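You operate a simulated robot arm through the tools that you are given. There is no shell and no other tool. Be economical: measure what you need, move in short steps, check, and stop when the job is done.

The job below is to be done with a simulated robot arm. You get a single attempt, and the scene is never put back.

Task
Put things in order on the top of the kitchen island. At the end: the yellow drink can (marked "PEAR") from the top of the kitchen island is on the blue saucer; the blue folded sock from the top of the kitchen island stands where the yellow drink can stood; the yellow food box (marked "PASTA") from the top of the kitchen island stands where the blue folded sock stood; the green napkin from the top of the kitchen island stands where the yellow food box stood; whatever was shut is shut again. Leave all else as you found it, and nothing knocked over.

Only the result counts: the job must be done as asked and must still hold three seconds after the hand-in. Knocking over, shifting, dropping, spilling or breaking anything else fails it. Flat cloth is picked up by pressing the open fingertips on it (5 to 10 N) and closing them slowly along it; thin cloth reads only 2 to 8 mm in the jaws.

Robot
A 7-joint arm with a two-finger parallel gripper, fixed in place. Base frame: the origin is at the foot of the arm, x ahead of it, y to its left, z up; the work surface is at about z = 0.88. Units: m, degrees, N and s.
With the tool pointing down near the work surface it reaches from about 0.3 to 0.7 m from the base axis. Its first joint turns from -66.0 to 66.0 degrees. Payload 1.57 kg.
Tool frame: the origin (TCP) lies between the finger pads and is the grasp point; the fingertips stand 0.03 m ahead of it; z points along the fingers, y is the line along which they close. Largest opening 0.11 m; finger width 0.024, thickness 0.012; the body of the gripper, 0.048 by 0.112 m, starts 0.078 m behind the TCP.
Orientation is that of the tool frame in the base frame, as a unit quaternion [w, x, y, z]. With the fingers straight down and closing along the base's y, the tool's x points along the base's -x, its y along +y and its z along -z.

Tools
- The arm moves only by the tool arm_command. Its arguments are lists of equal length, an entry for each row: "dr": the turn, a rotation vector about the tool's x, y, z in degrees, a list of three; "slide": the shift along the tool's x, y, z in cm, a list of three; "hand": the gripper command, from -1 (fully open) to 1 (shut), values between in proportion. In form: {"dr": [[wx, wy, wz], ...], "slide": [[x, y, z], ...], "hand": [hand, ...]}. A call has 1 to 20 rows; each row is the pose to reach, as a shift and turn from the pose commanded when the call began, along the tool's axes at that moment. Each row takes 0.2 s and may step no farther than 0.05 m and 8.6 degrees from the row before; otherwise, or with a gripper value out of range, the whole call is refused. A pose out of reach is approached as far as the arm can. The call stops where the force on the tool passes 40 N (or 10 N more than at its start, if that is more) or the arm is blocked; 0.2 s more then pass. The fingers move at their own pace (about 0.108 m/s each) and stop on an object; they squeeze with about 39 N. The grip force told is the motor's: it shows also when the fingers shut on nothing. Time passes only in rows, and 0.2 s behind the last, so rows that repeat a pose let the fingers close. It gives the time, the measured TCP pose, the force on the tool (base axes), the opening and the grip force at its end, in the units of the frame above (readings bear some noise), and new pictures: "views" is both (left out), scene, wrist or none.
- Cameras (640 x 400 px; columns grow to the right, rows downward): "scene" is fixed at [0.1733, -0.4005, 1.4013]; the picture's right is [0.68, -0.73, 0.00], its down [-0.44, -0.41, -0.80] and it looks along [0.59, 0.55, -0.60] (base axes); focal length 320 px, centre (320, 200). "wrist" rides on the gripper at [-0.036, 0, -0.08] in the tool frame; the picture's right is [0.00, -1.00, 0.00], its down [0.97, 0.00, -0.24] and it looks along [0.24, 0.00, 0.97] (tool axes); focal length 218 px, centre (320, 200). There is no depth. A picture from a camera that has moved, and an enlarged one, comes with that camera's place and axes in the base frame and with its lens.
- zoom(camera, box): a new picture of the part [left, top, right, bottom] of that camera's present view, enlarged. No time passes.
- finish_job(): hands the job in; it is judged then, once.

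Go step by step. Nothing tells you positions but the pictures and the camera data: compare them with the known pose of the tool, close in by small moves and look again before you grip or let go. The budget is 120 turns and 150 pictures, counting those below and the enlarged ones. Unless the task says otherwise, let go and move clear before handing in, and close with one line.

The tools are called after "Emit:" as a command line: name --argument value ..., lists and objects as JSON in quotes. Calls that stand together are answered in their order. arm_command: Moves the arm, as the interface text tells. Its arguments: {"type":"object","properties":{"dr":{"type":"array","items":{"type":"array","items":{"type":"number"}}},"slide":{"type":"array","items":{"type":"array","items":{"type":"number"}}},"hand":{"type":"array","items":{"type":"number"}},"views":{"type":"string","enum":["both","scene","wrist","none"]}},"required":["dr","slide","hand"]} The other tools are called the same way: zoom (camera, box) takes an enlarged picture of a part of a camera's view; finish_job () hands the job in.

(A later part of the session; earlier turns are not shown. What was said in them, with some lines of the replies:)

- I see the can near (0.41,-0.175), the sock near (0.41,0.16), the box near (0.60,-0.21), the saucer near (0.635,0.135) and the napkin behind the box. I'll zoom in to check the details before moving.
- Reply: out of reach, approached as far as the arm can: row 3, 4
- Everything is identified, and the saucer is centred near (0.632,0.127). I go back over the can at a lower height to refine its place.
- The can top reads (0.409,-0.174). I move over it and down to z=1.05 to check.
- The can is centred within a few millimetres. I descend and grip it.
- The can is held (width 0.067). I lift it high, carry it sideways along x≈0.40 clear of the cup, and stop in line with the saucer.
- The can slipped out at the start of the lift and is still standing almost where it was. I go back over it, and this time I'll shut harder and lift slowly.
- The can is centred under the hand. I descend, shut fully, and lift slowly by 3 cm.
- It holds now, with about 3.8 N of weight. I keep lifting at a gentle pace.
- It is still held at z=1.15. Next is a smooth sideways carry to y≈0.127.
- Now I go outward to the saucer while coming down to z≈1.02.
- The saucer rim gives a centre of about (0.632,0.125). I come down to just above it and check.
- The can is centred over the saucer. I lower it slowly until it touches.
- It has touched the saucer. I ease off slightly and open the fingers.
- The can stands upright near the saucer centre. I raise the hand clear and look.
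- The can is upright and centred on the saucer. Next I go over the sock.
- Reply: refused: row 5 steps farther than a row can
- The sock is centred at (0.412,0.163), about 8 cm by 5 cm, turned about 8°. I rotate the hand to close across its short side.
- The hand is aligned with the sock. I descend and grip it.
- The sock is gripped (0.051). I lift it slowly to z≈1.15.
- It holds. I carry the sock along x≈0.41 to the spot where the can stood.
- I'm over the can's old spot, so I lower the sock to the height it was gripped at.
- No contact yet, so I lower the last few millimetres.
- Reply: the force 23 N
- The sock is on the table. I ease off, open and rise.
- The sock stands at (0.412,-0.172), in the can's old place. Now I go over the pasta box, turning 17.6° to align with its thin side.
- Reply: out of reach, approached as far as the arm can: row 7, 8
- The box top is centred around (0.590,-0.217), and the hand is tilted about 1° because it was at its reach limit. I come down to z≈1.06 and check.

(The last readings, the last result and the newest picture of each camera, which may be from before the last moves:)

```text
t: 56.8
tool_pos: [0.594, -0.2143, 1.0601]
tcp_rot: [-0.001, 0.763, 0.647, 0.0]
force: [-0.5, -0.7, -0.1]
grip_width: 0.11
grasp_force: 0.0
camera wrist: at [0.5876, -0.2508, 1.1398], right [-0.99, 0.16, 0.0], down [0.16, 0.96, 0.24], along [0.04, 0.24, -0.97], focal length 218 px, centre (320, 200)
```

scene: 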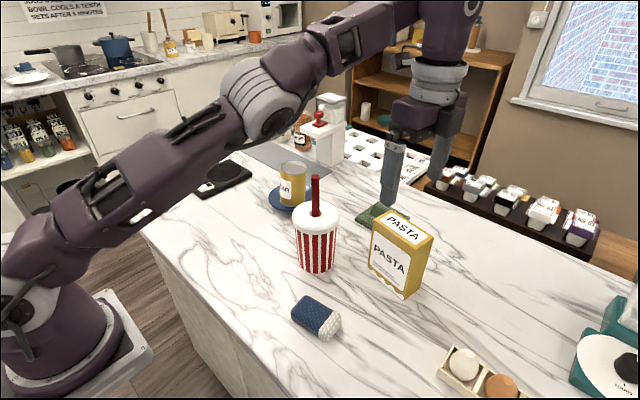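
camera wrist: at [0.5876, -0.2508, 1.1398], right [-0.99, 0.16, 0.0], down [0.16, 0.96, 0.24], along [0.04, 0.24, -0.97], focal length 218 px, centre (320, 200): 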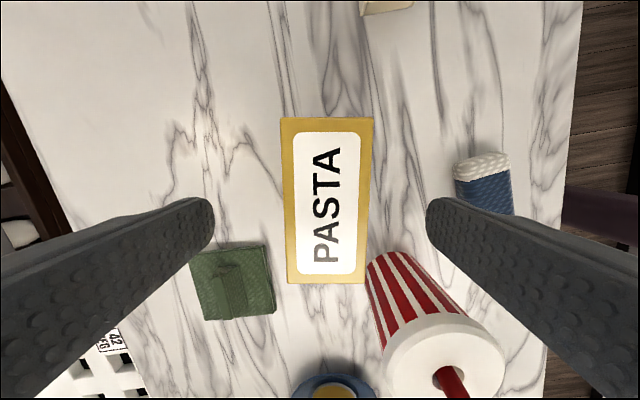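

The tilt is gone and the box is aligned. I correct by 5 mm, descend to z≈0.96 and grip.

Emit:
arm_command --dr '[[0, 0, 0], [0, 0, 0], [0, 0, 0], [0, 0, 0], [0, 0, 0], [0, 0, 0], [0, 0, 0], [0, 0, 0], [0, 0, 0], [0, 0, 0]]' --slide '[[-0.5, -0.5, 1], [-0.5, -0.5, 3], [-0.5, -0.5, 6], [-0.5, -0.5, 9], [-0.5, -0.5, 10], [-0.5, -0.5, 10], [-0.5, -0.5, 10], [-0.5, -0.5, 10], [-0.5, -0.5, 10], [-0.5, -0.5, 10]]' --hand '[-1, -1, -1, -1, -1, -1, -0.2, 0.1, 1, 1]' --views "both"

```text
t: 59.0
tool_pos: [0.59, -0.2193, 0.9582]
tcp_rot: [0.0, 0.762, 0.647, 0.0]
force: [-0.2, 0.7, -0.4]
grip_width: 0.0497
grasp_force: 38.9
camera wrist: at [0.5835, -0.2553, 1.0383], right [-0.99, 0.16, 0.0], down [0.16, 0.96, 0.24], along [0.04, 0.24, -0.97], focal length 218 px, centre (320, 200)
```

scene: 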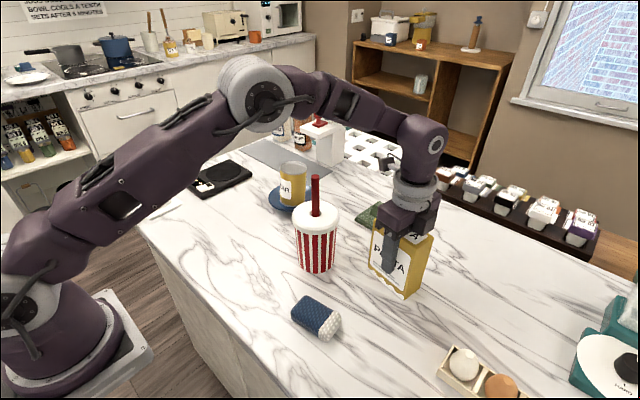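
wrist: 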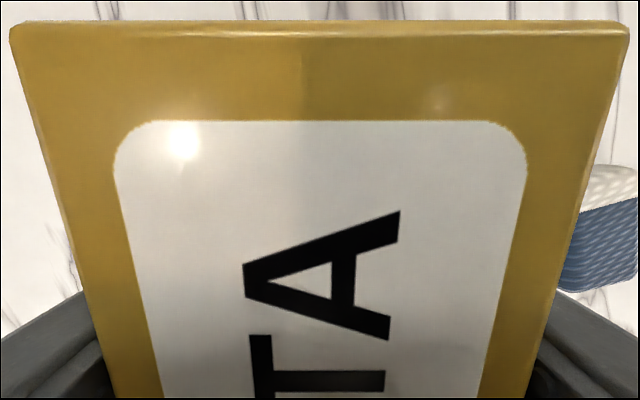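

The box is held (0.050). I lift it slowly by 10 cm and check.

Emit:
arm_command --dr '[[0, 0, 0], [0, 0, 0], [0, 0, 0], [0, 0, 0], [0, 0, 0], [0, 0, 0], [0, 0, 0], [0, 0, 0], [0, 0, 0], [0, 0, 0], [0, 0, 0], [0, 0, 0]]' --slide '[[0, 0, -0.3], [0, 0, -0.7], [0, 0, -1.3], [0, 0, -2.1], [0, 0, -3], [0, 0, -4], [0, 0, -5.1], [0, 0, -6.3], [0, 0, -7.5], [0, 0, -8.5], [0, 0, -9], [0, 0, -9]]' --hand '[1, 1, 1, 1, 1, 1, 1, 1, 1, 1, 1, 1]' --views "both"

```text
t: 61.6
tool_pos: [0.5896, -0.2197, 1.051]
tcp_rot: [0.0, 0.763, 0.647, 0.0]
force: [0.4, -0.1, -2.9]
grip_width: 0.0498
grasp_force: 38.9
camera wrist: at [0.5831, -0.2562, 1.1296], right [-0.99, 0.16, 0.0], down [0.16, 0.96, 0.24], along [0.04, 0.24, -0.97], focal length 218 px, centre (320, 200)
```

scene: 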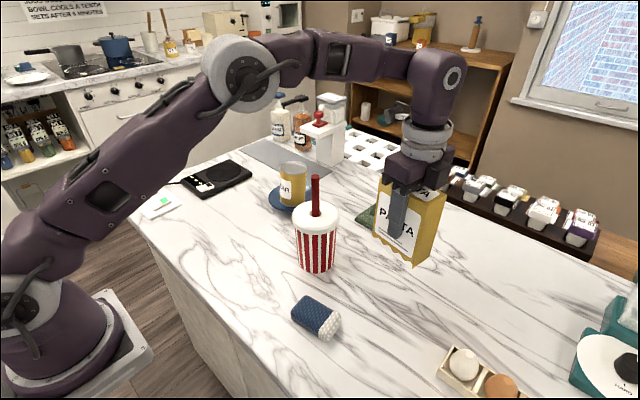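
wrist: 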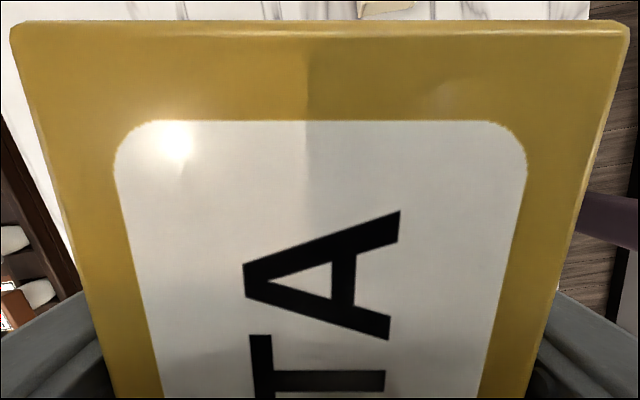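

It holds without slipping. I pull it straight back to x≈0.40 and then lift it above straw height.

Emit:
arm_command --dr '[[0, 0, 0], [0, 0, 0], [0, 0, 0], [0, 0, 0], [0, 0, 0], [0, 0, 0], [0, 0, 0], [0, 0, 0], [0, 0, 0], [0, 0, 0], [0, 0, 0], [0, 0, 0], [0, 0, 0], [0, 0, 0], [0, 0, 0], [0, 0, 0], [0, 0, 0], [0, 0, 0], [0, 0, 0], [0, 0, 0]]' --slide '[[-0.1, -0.6, 0], [-0.3, -1.8, 0], [-0.6, -3.6, 0], [-0.93, -5.6, 0], [-1.26, -7.6, 0], [-1.6, -9.6, 0], [-1.93, -11.6, 0], [-2.26, -13.6, 0], [-2.6, -15.6, 0], [-2.9, -17.4, 0], [-3.1, -18.5, -0.4], [-3.12, -18.75, -1.4], [-3.12, -18.75, -3], [-3.12, -18.75, -5], [-3.12, -18.75, -7], [-3.12, -18.75, -9], [-3.12, -18.75, -11], [-3.12, -18.75, -13], [-3.12, -18.75, -14.5], [-3.12, -18.75, -15]]' --hand '[1, 1, 1, 1, 1, 1, 1, 1, 1, 1, 1, 1, 1, 1, 1, 1, 1, 1, 1, 1]' --views "scene"

```text
t: 65.8
tool_pos: [0.3986, -0.2223, 1.2011]
tcp_rot: [0.0, 0.762, 0.647, -0.001]
force: [1.0, 0.5, -2.7]
grip_width: 0.0496
grasp_force: 38.7
```

scene: 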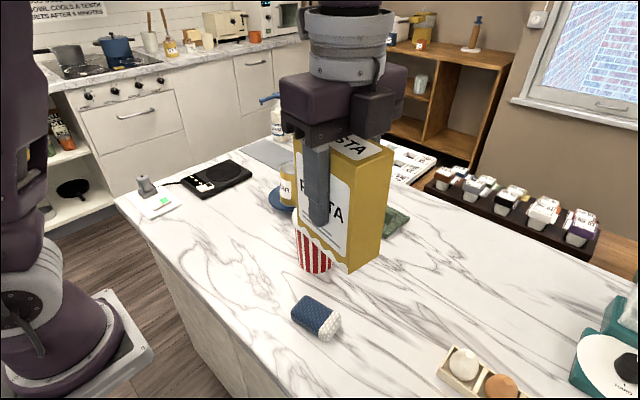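

Height is good. I carry the box sideways to the sock's old place.

Emit:
arm_command --dr '[[0, 0, 0], [0, 0, 0], [0, 0, 0], [0, 0, 0], [0, 0, 0], [0, 0, 0], [0, 0, 0], [0, 0, 0], [0, 0, 0], [0, 0, 0], [0, 0, 0], [0, 0, 0], [0, 0, 0], [0, 0, 0], [0, 0, 0], [0, 0, 0], [0, 0, 0], [0, 0, 0], [0, 0, 0], [0, 0, 0]]' --slide '[[0.7, -0.09, 0], [2, -0.26, 0], [4, -0.52, 0], [6.2, -0.81, 0], [8.4, -1.09, 0], [10.6, -1.38, 0], [12.8, -1.67, 0], [15, -1.95, 0], [17.2, -2.24, 0], [19.4, -2.52, 0], [21.6, -2.81, 0], [23.8, -3.1, 0], [26, -3.38, 0], [28.2, -3.67, 0], [30.4, -3.96, 0], [32.6, -4.24, 0], [34.8, -4.53, 0], [36.5, -4.75, 0], [37.5, -4.88, 0], [37.7, -4.91, 0]]' --hand '[1, 1, 1, 1, 1, 1, 1, 1, 1, 1, 1, 1, 1, 1, 1, 1, 1, 1, 1, 1]' --views "scene"

```text
t: 70.0
tool_pos: [0.413, 0.1605, 1.2004]
tcp_rot: [-0.001, 0.763, 0.647, 0.0]
force: [-0.1, -0.1, -2.9]
grip_width: 0.0499
grasp_force: 39.5
```

scene: 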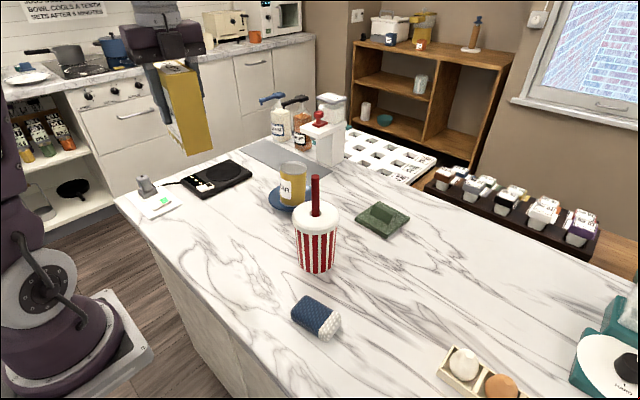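

I lower the box to just above the table.

Emit:
arm_command --dr '[[0, 0, 0], [0, 0, 0], [0, 0, 0], [0, 0, 0], [0, 0, 0], [0, 0, 0], [0, 0, 0], [0, 0, 0], [0, 0, 0], [0, 0, 0], [0, 0, 0], [0, 0, 0], [0, 0, 0], [0, 0, 0], [0, 0, 0]]' --slide '[[-0.1, 0, 0.6], [-0.2, 0, 2], [-0.2, 0, 4], [-0.2, 0, 6], [-0.2, 0, 8], [-0.2, 0, 10], [-0.2, 0, 12], [-0.2, 0, 14], [-0.2, 0, 16], [-0.2, 0, 18], [-0.2, 0, 20], [-0.2, 0, 21.5], [-0.2, 0, 22.7], [-0.2, 0, 23.4], [-0.2, 0, 23.4]]' --hand '[1, 1, 1, 1, 1, 1, 1, 1, 1, 1, 1, 1, 1, 1, 1]' --views "scene"

```text
t: 73.2
tool_pos: [0.4121, 0.1558, 0.9678]
tcp_rot: [0.0, 0.763, 0.647, 0.001]
force: [0.5, 0.7, -2.8]
grip_width: 0.0498
grasp_force: 39.0
```

scene: 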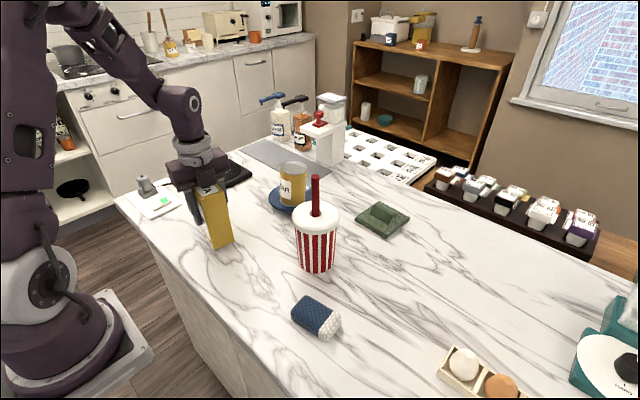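

Emit:
arm_command --dr '[[0, 0, 0], [0, 0, 0], [0, 0, 0], [0, 0, 0], [0, 0, 0]]' --slide '[[0.1, 0, 0.2], [0.2, 0, 0.4], [0.2, 0, 0.6], [0.2, 0, 0.75], [0.2, 0, 0.75]]' --hand '[1, 1, 1, 1, 1]' --views "none"

```text
t: 74.4
tool_pos: [0.4111, 0.1598, 0.9585]
tcp_rot: [0.0, 0.763, 0.647, 0.001]
force: [-3.0, 0.0, 5.5]
grip_width: 0.05
grasp_force: 38.9
```

The box is touching the table. I open gently and rise.

Emit:
arm_command --dr '[[0, 0, 0], [0, 0, 0], [0, 0, 0], [0, 0, 0], [0, 0, 0]]' --slide '[[0, 0, 0.05], [0, 0, 0.05], [0, 0, 0.05], [0, 0, 0.05], [0, 0, 0.05]]' --hand '[1, 0, -0.4, -1, -1]' --views "none"

Emit:
arm_command --dr '[[0, 0, 0], [0, 0, 0], [0, 0, 0], [0, 0, 0], [0, 0, 0], [0, 0, 0], [0, 0, 0]]' --slide '[[0, 0, -1], [0, 0, -3], [0, 0, -7], [0, 0, -11], [0, 0, -16], [0, 0, -21], [0, 0, -21]]' --hand '[-1, -1, -1, -1, -1, -1, -1]' --views "both"

```text
t: 75.6
tool_pos: [0.4132, 0.1578, 0.9576]
tcp_rot: [0.0, 0.763, 0.647, -0.001]
force: [0.5, -0.2, 0.4]
grip_width: 0.1101
grasp_force: 0.1
```

```text
t: 77.2
tool_pos: [0.4151, 0.1616, 1.1669]
tcp_rot: [0.0, 0.763, 0.646, 0.0]
force: [0.3, 0.1, -0.3]
grip_width: 0.1098
grasp_force: 0.0
camera wrist: at [0.4093, 0.1252, 1.2459], right [-0.99, 0.16, 0.0], down [0.16, 0.96, 0.24], along [0.04, 0.24, -0.97], focal length 218 px, centre (320, 200)
```

scene: 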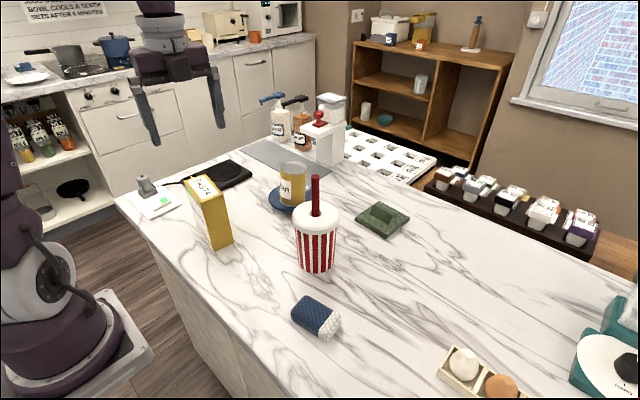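
wrist: 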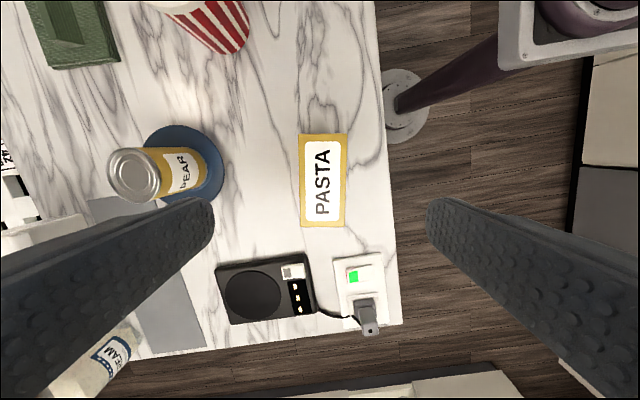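

The box stands in the sock's old place. Now I look closely at the napkin.

Emit:
zoom --camera "scene" --box '[340, 190, 430, 246]'

```text
7.11 times, centred on (385, 218) of scene
camera zoom: at [0.1733, -0.4006, 1.4013], right [0.68, -0.73, 0.0], down [-0.44, -0.41, -0.8], along [0.59, 0.55, -0.6], focal length 2272 px, centre (-142, 72)
```

zoom: 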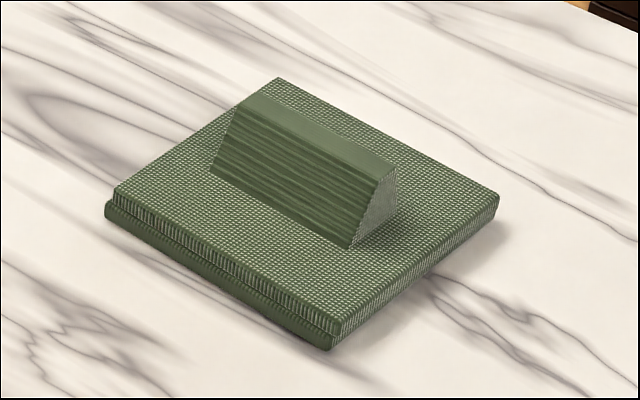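

The napkin is a folded stack with a raised ridge, centred near (0.728,-0.096) and beyond vertical reach, so I'll have to tilt the hand outward. First I turn the hand back and carry it over to the right side.

Emit:
arm_command --dr '[[0, 0, -7.9], [0, 0, -15.8], [0, 0, -23.7], [0, 0, -31.6], [0, 0, -39.5], [0, 0, -47.4], [0, 0, -55.3], [0, 0, -63.2], [0, 0, -71.1], [0, 0, -79], [0, 0, -86.9], [0, 0, -94.7], [0, 0, -94.7]]' --slide '[[-2, 0.25, -1], [-5, 0.6, -2], [-9, 1.1, -3], [-12, 1.5, -3], [-15.5, 2, -3], [-19, 2.4, -3], [-22.5, 2.8, -3], [-26, 3.3, -3], [-29.5, 3.7, -3], [-33, 4.1, -3], [-36, 4.5, -3], [-38, 4.8, -3], [-38, 4.8, -3]]' --hand '[-1, -1, -1, -1, -1, -1, -1, -1, -1, -1, -1, -1, -1]' --views "none"

```text
t: 80.0
tool_pos: [0.3988, -0.2221, 1.1997]
tcp_rot: [0.0, 0.04, 0.999, 0.0]
force: [-0.1, 0.5, 0.0]
grip_width: 0.1099
grasp_force: 0.2
```

Now I go out to (0.60,-0.22), lowering to z≈1.06, then tilt the fingers 30° outward and look.

Emit:
arm_command --dr '[[0, 0, 0], [0, 0, 0], [0, 0, 0], [0, 0, 0], [0, 0, 0], [0, -7.5, 0], [0, -15, 0], [0, -22.5, 0], [0, -30, 0], [0, -30, 0]]' --slide '[[-3.5, 0.3, 2.5], [-7, 0.6, 5], [-11, 0.9, 8], [-15, 1.2, 11], [-19, 1.5, 14], [-19.9, 1.6, 14], [-19.9, 1.6, 14], [-19.9, 1.6, 14], [-19.9, 1.6, 14], [-19.9, 1.6, 14]]' --hand '[-1, -1, -1, -1, -1, -1, -1, -1, -1, -1]' --views "both"

```text
t: 82.2
tool_pos: [0.5956, -0.2232, 1.0593]
tcp_rot: [0.26, 0.04, 0.965, -0.01]
force: [0.8, -0.6, 0.5]
grip_width: 0.1101
grasp_force: 0.0
camera wrist: at [0.5871, -0.2234, 1.146], right [-0.08, -1.0, 0.0], down [-0.96, 0.08, -0.28], along [0.28, -0.02, -0.96], focal length 218 px, centre (320, 200)
```

scene: 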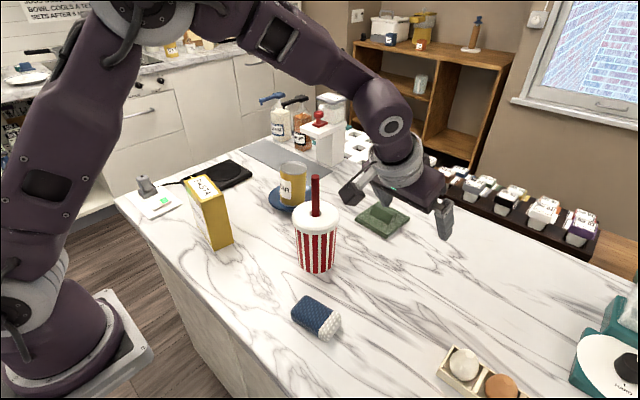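
wrist: 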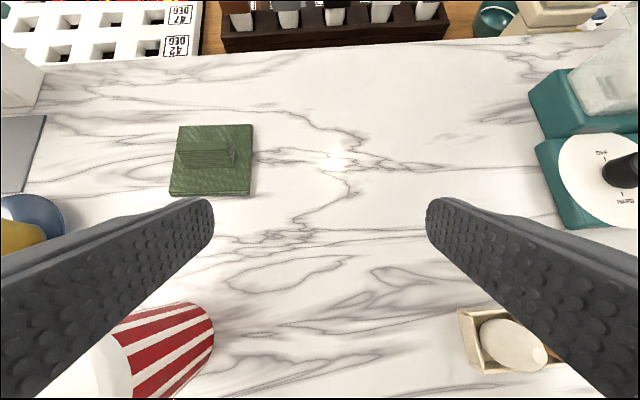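

The ridge is at (0.728,-0.100) and the forearm stays high. I go out in x first, then across in y, to hover above the ridge.

Emit:
arm_command --dr '[[0, 0, 0], [0, 0, 0], [0, 0, 0], [0, 0, 0], [0, 0, 0], [0, 0, 0], [0, 0, 0], [0, 0, 0]]' --slide '[[-3.4, 0.3, 1.96], [-6.8, 0.6, 3.92], [-10.2, 0.94, 5.88], [-9.95, 4, 5.75], [-9.7, 7, 5.6], [-9.5, 10, 5.5], [-9.33, 13.2, 5.4], [-9.33, 13.2, 5.4]]' --hand '[-1, -1, -1, -1, -1, -1, -1, -1]' --views "both"

```text
t: 84.0
tool_pos: [0.7146, -0.099, 1.0575]
tcp_rot: [0.259, 0.039, 0.965, -0.011]
force: [0.4, 0.4, 0.7]
grip_width: 0.11
grasp_force: 0.0
camera wrist: at [0.7052, -0.0993, 1.1447], right [-0.08, -1.0, 0.0], down [-0.96, 0.08, -0.28], along [0.28, -0.02, -0.96], focal length 218 px, centre (320, 200)
```

scene: 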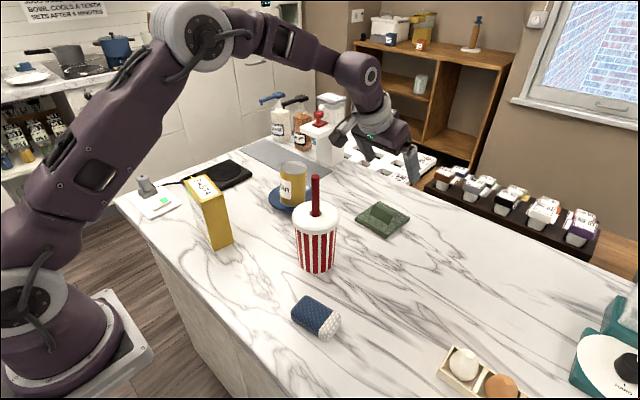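
wrist: 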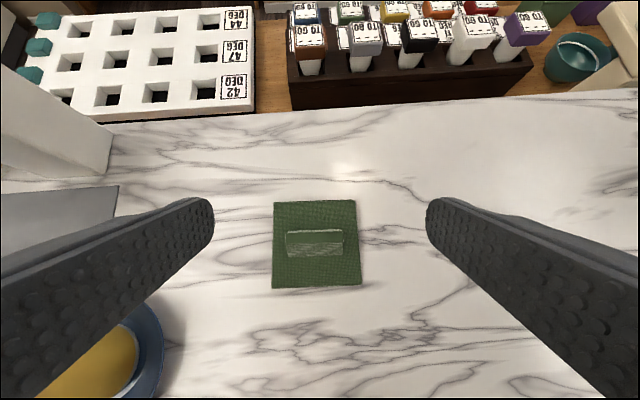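

There is plenty of clearance and the ridge is centred. I descend straight down until the tips are just above the napkin body.

Emit:
arm_command --dr '[[0, 0, 0], [0, 0, 0], [0, 0, 0], [0, 0, 0], [0, 0, 0], [0, 0, 0]]' --slide '[[1.5, 0.3, 2.6], [3, 0.3, 5.2], [4.5, 0.3, 7.8], [5.5, 0.3, 9.5], [6, 0.3, 10.4], [6, 0.3, 10.4]]' --hand '[-1, -1, -1, -1, -1, -1]' --views "both"

Emit:
zoom --camera "scene" --box '[330, 160, 450, 250]'

```text
t: 85.4
tool_pos: [0.7175, -0.0987, 0.9357]
tcp_rot: [0.259, 0.04, 0.965, -0.01]
force: [-0.7, 0.3, 0.3]
grip_width: 0.1103
grasp_force: 0.1
camera wrist: at [0.7082, -0.0989, 1.0236], right [-0.08, -1.0, 0.0], down [-0.96, 0.08, -0.28], along [0.28, -0.02, -0.96], focal length 218 px, centre (320, 200)
```

scene: 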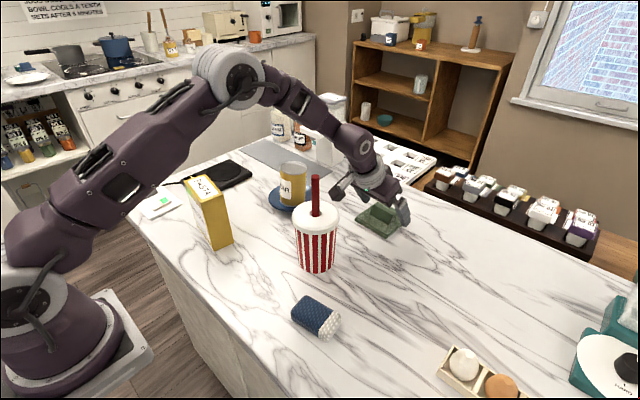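
wrist: 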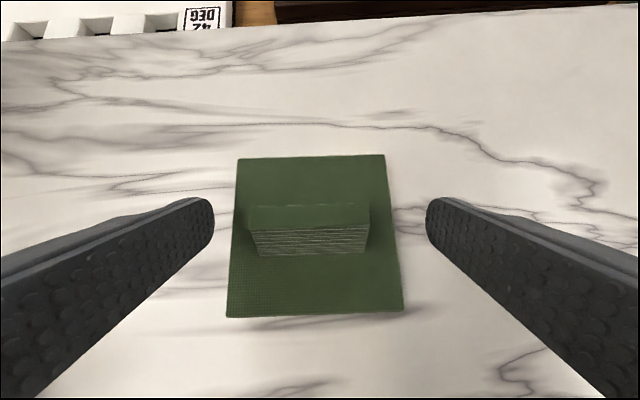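

```text
4.44 times, centred on (390, 205) of scene
camera zoom: at [0.1733, -0.4005, 1.4013], right [0.68, -0.73, 0.0], down [-0.44, -0.41, -0.8], along [0.59, 0.55, -0.6], focal length 1420 px, centre (9, 178)
```

zoom: 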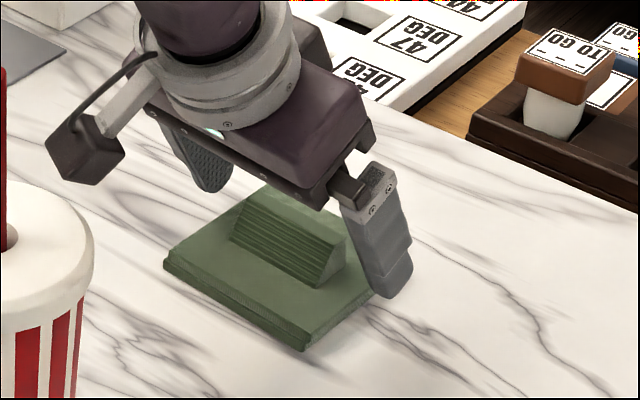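

I shift a few millimetres to centre the pads on the ridge ends, lower 6 mm, and close on it.

Emit:
arm_command --dr '[[0, 0, 0], [0, 0, 0], [0, 0, 0], [0, 0, 0], [0, 0, 0], [0, 0, 0], [0, 0, 0]]' --slide '[[0.4, 0.46, 0], [0.8, 0.46, 0.23], [0.8, 0.46, 0.23], [0.8, 0.46, 0.23], [0.8, 0.46, 0.23], [0.8, 0.46, 0.23], [0.8, 0.46, 0.23]]' --hand '[-1, -1, -0.6, -0.3, 0, 0.4, 1]' --views "both"

Emit:
zoom --camera "scene" --box '[330, 160, 450, 250]'

```text
t: 87.0
tool_pos: [0.711, -0.0941, 0.9315]
tcp_rot: [0.259, 0.039, 0.965, -0.011]
force: [0.9, 0.0, 1.0]
grip_width: 0.0589
grasp_force: 39.3
camera wrist: at [0.7019, -0.0936, 1.0185], right [-0.08, -1.0, 0.0], down [-0.96, 0.08, -0.28], along [0.28, -0.02, -0.96], focal length 218 px, centre (320, 200)
```

scene: 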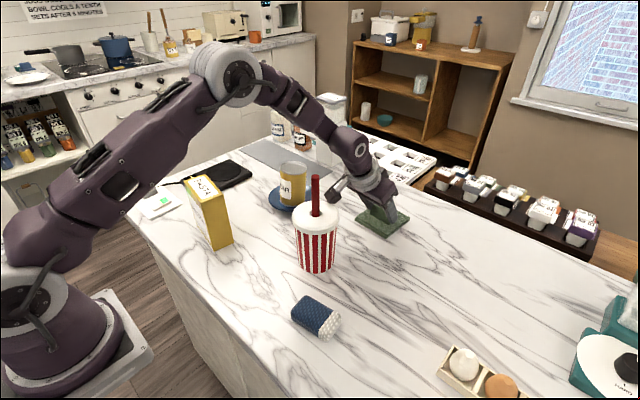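
wrist: 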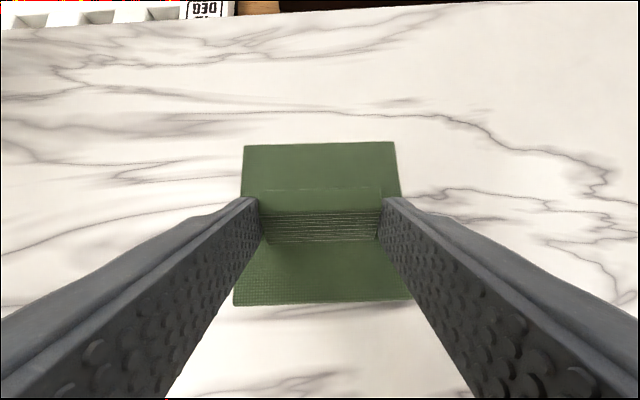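

```text
4.44 times, centred on (390, 205) of scene
camera zoom: at [0.1733, -0.4005, 1.4013], right [0.68, -0.73, 0.0], down [-0.44, -0.41, -0.8], along [0.59, 0.55, -0.6], focal length 1420 px, centre (9, 178)
```

zoom: 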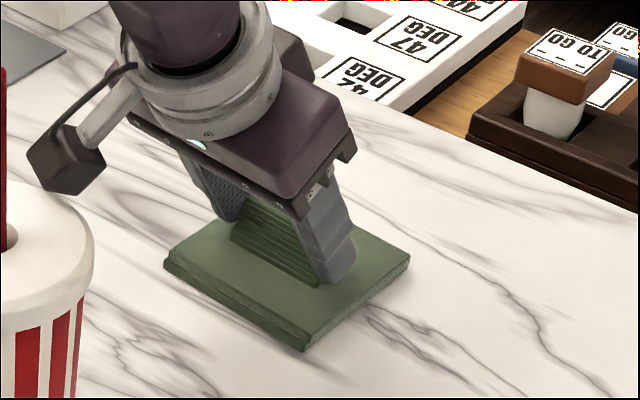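

The ridge is gripped by its ends (0.059). I lift slowly straight up 4 cm.

Emit:
arm_command --dr '[[0, 0, 0], [0, 0, 0], [0, 0, 0], [0, 0, 0], [0, 0, 0], [0, 0, 0], [0, 0, 0], [0, 0, 0]]' --slide '[[-0.15, 0, -0.26], [-0.35, 0, -0.6], [-0.6, 0, -1.04], [-0.95, 0, -1.65], [-1.4, 0, -2.4], [-1.8, 0, -3.1], [-2, 0, -3.46], [-2, 0, -3.46]]' --hand '[1, 1, 1, 1, 1, 1, 1, 1]' --views "both"

```text
t: 88.8
tool_pos: [0.7097, -0.0915, 0.9737]
tcp_rot: [0.259, 0.039, 0.965, -0.01]
force: [0.0, 1.0, -0.6]
grip_width: 0.059
grasp_force: 39.0
camera wrist: at [0.7007, -0.0918, 1.06], right [-0.08, -1.0, 0.0], down [-0.96, 0.08, -0.28], along [0.28, -0.02, -0.96], focal length 218 px, centre (320, 200)
```

scene: 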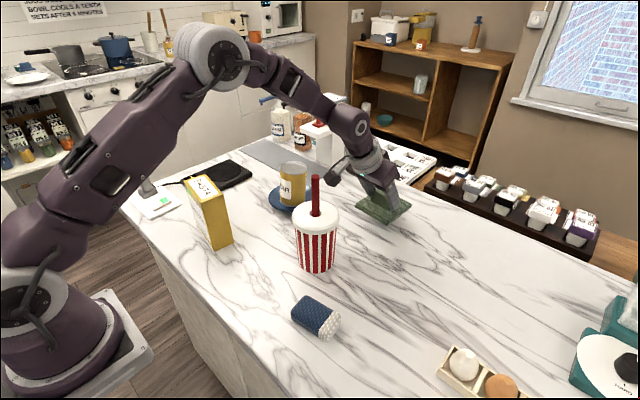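
wrist: 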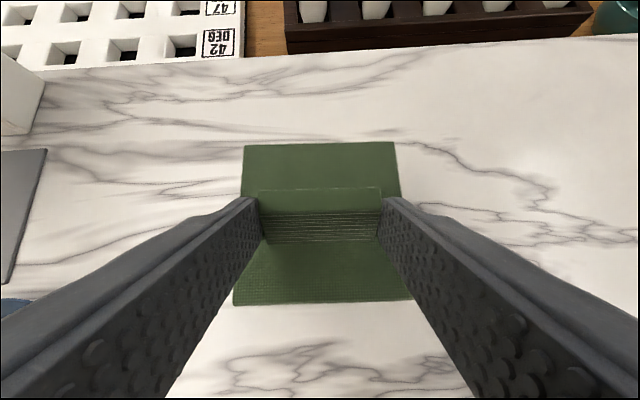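

The napkin is lifted and rigid in the hand. I move it to the right first, then back toward the box's old place.

Emit:
arm_command --dr '[[0, 0, 0], [0, 0, 0], [0, 0, 0], [0, 0, 0], [0, 0, 0], [0, 0, 0], [0, 0, 0], [0, 0, 0], [0, 0, 0], [0, 0, 0], [0, 0, 0], [0, 0, 0], [0, 0, 0], [0, 0, 0], [0, 0, 0]]' --slide '[[-0.05, -0.7, 0.03], [-0.14, -2, 0.08], [-0.28, -4, 0.16], [-0.42, -6, 0.24], [-0.56, -8, 0.32], [-0.7, -10, 0.4], [-0.83, -11.96, 0.48], [0.6, -12.1, -0.35], [2.4, -12.3, -1.4], [4.2, -12.5, -2.4], [6, -12.65, -3.45], [7.8, -12.85, -4.5], [9.6, -13, -5.5], [11.17, -13.17, -6.45], [11.17, -13.17, -6.45]]' --hand '[1, 1, 1, 1, 1, 1, 1, 1, 1, 1, 1, 1, 1, 1, 1]' --views "both"

```text
t: 92.0
tool_pos: [0.5691, -0.2135, 0.9729]
tcp_rot: [0.259, 0.04, 0.965, -0.011]
force: [-0.2, 0.1, -0.6]
grip_width: 0.0591
grasp_force: 39.2
camera wrist: at [0.5607, -0.2127, 1.0597], right [-0.08, -1.0, 0.0], down [-0.96, 0.08, -0.28], along [0.28, -0.02, -0.96], focal length 218 px, centre (320, 200)
```

scene: 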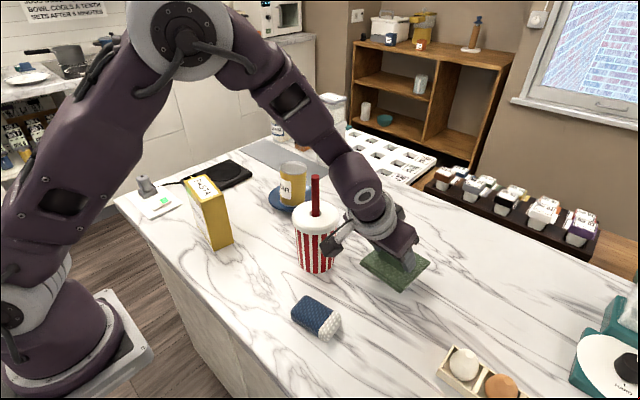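
wrist: 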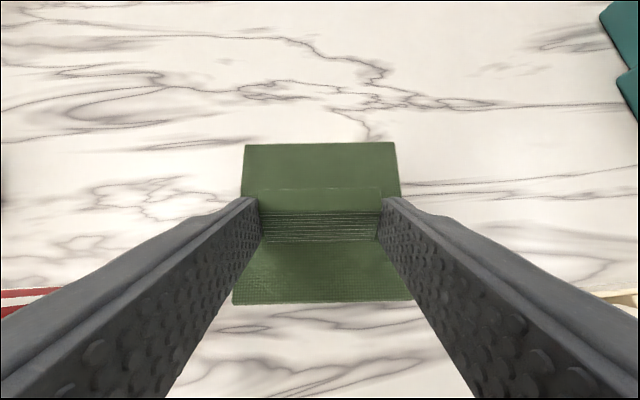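

The path is clear. I lower the napkin slowly to the height where it was gripped.

Emit:
arm_command --dr '[[0, 0, 0], [0, 0, 0], [0, 0, 0], [0, 0, 0], [0, 0, 0], [0, 0, 0], [0, 0, 0]]' --slide '[[0.2, -0.1, 0.55], [0.65, -0.1, 1.3], [1.1, -0.1, 2.1], [1.5, -0.1, 2.8], [1.75, -0.1, 3.2], [1.85, -0.1, 3.38], [1.85, -0.1, 3.38]]' --hand '[1, 1, 1, 1, 1, 1, 1]' --views "wrist"

```text
t: 93.6
tool_pos: [0.5718, -0.2144, 0.9345]
tcp_rot: [0.259, 0.04, 0.965, -0.01]
force: [0.3, 0.6, 0.0]
grip_width: 0.0589
grasp_force: 38.9
camera wrist: at [0.5634, -0.2144, 1.0211], right [-0.08, -1.0, 0.0], down [-0.96, 0.08, -0.28], along [0.28, -0.02, -0.96], focal length 218 px, centre (320, 200)
```

wrist: 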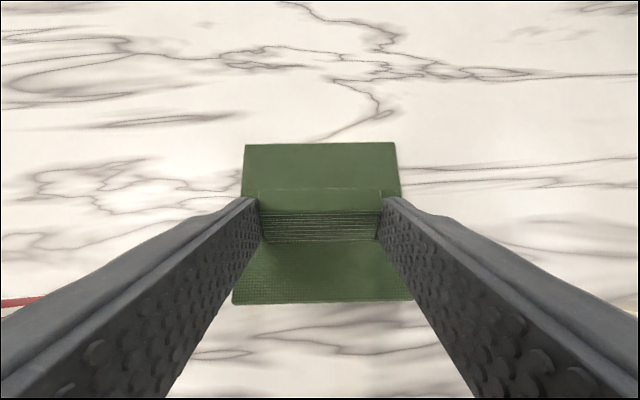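

Emit:
arm_command --dr '[[0, 0, 0], [0, 0, 0], [0, 0, 0], [0, 0, 0]]' --slide '[[0.07, 0, 0.12], [0.13, 0, 0.22], [0.18, 0, 0.31], [0.18, 0, 0.31]]' --hand '[1, 1, 1, 1]' --views "none"

```text
t: 94.6
tool_pos: [0.5726, -0.2155, 0.9313]
tcp_rot: [0.26, 0.04, 0.965, -0.012]
force: [-4.9, -2.3, 19.0]
grip_width: 0.0591
grasp_force: 39.7
```

The napkin is down. I ease off, open, and rise straight up.

Emit:
arm_command --dr '[[0, 0, 0], [0, 0, 0], [0, 0, 0], [0, 0, 0], [0, 0, 0], [0, 0, 0], [0, 0, 0], [0, 0, 0], [0, 0, 0], [0, 0, 0]]' --slide '[[-0.07, 0, -0.12], [-0.07, 0, -0.12], [-0.07, 0, -0.12], [-0.07, 0, -0.12], [-0.5, 0, -0.87], [-1.5, 0, -2.6], [-3, 0, -5.2], [-5, 0, -8.66], [-7, 0, -12.1], [-7, 0, -12.1]]' --hand '[1, 0, -0.5, -0.5, -0.5, -0.7, -1, -1, -1, -1]' --views "both"

```text
t: 96.8
tool_pos: [0.5715, -0.2133, 1.0717]
tcp_rot: [0.259, 0.039, 0.965, -0.01]
force: [-0.2, -0.4, 0.5]
grip_width: 0.1102
grasp_force: 0.2
camera wrist: at [0.5619, -0.2132, 1.1584], right [-0.08, -1.0, 0.0], down [-0.96, 0.08, -0.28], along [0.28, -0.02, -0.96], focal length 218 px, centre (320, 200)
```

scene: 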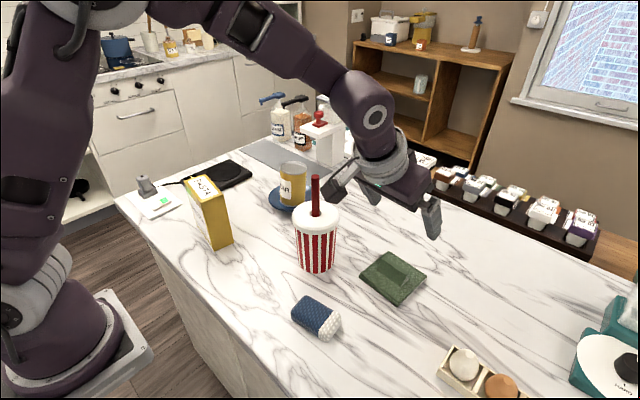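
wrist: 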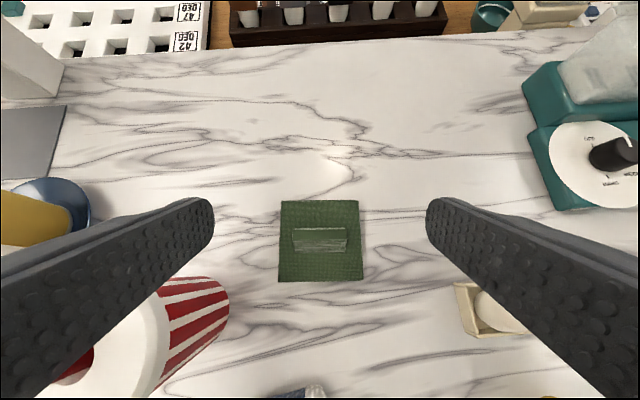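

All four things are in place, everything else looks unmoved, and the hand is clear, so I hand in.

Emit:
finish_job

```text
The job is handed in.
```

The job is handed in: the can is on the blue saucer, the sock is where the can stood, the pasta box is where the sock stood, and the napkin is where the box stood. The can slipped from the grip on the first lift but stayed upright, and nothing was knocked over.
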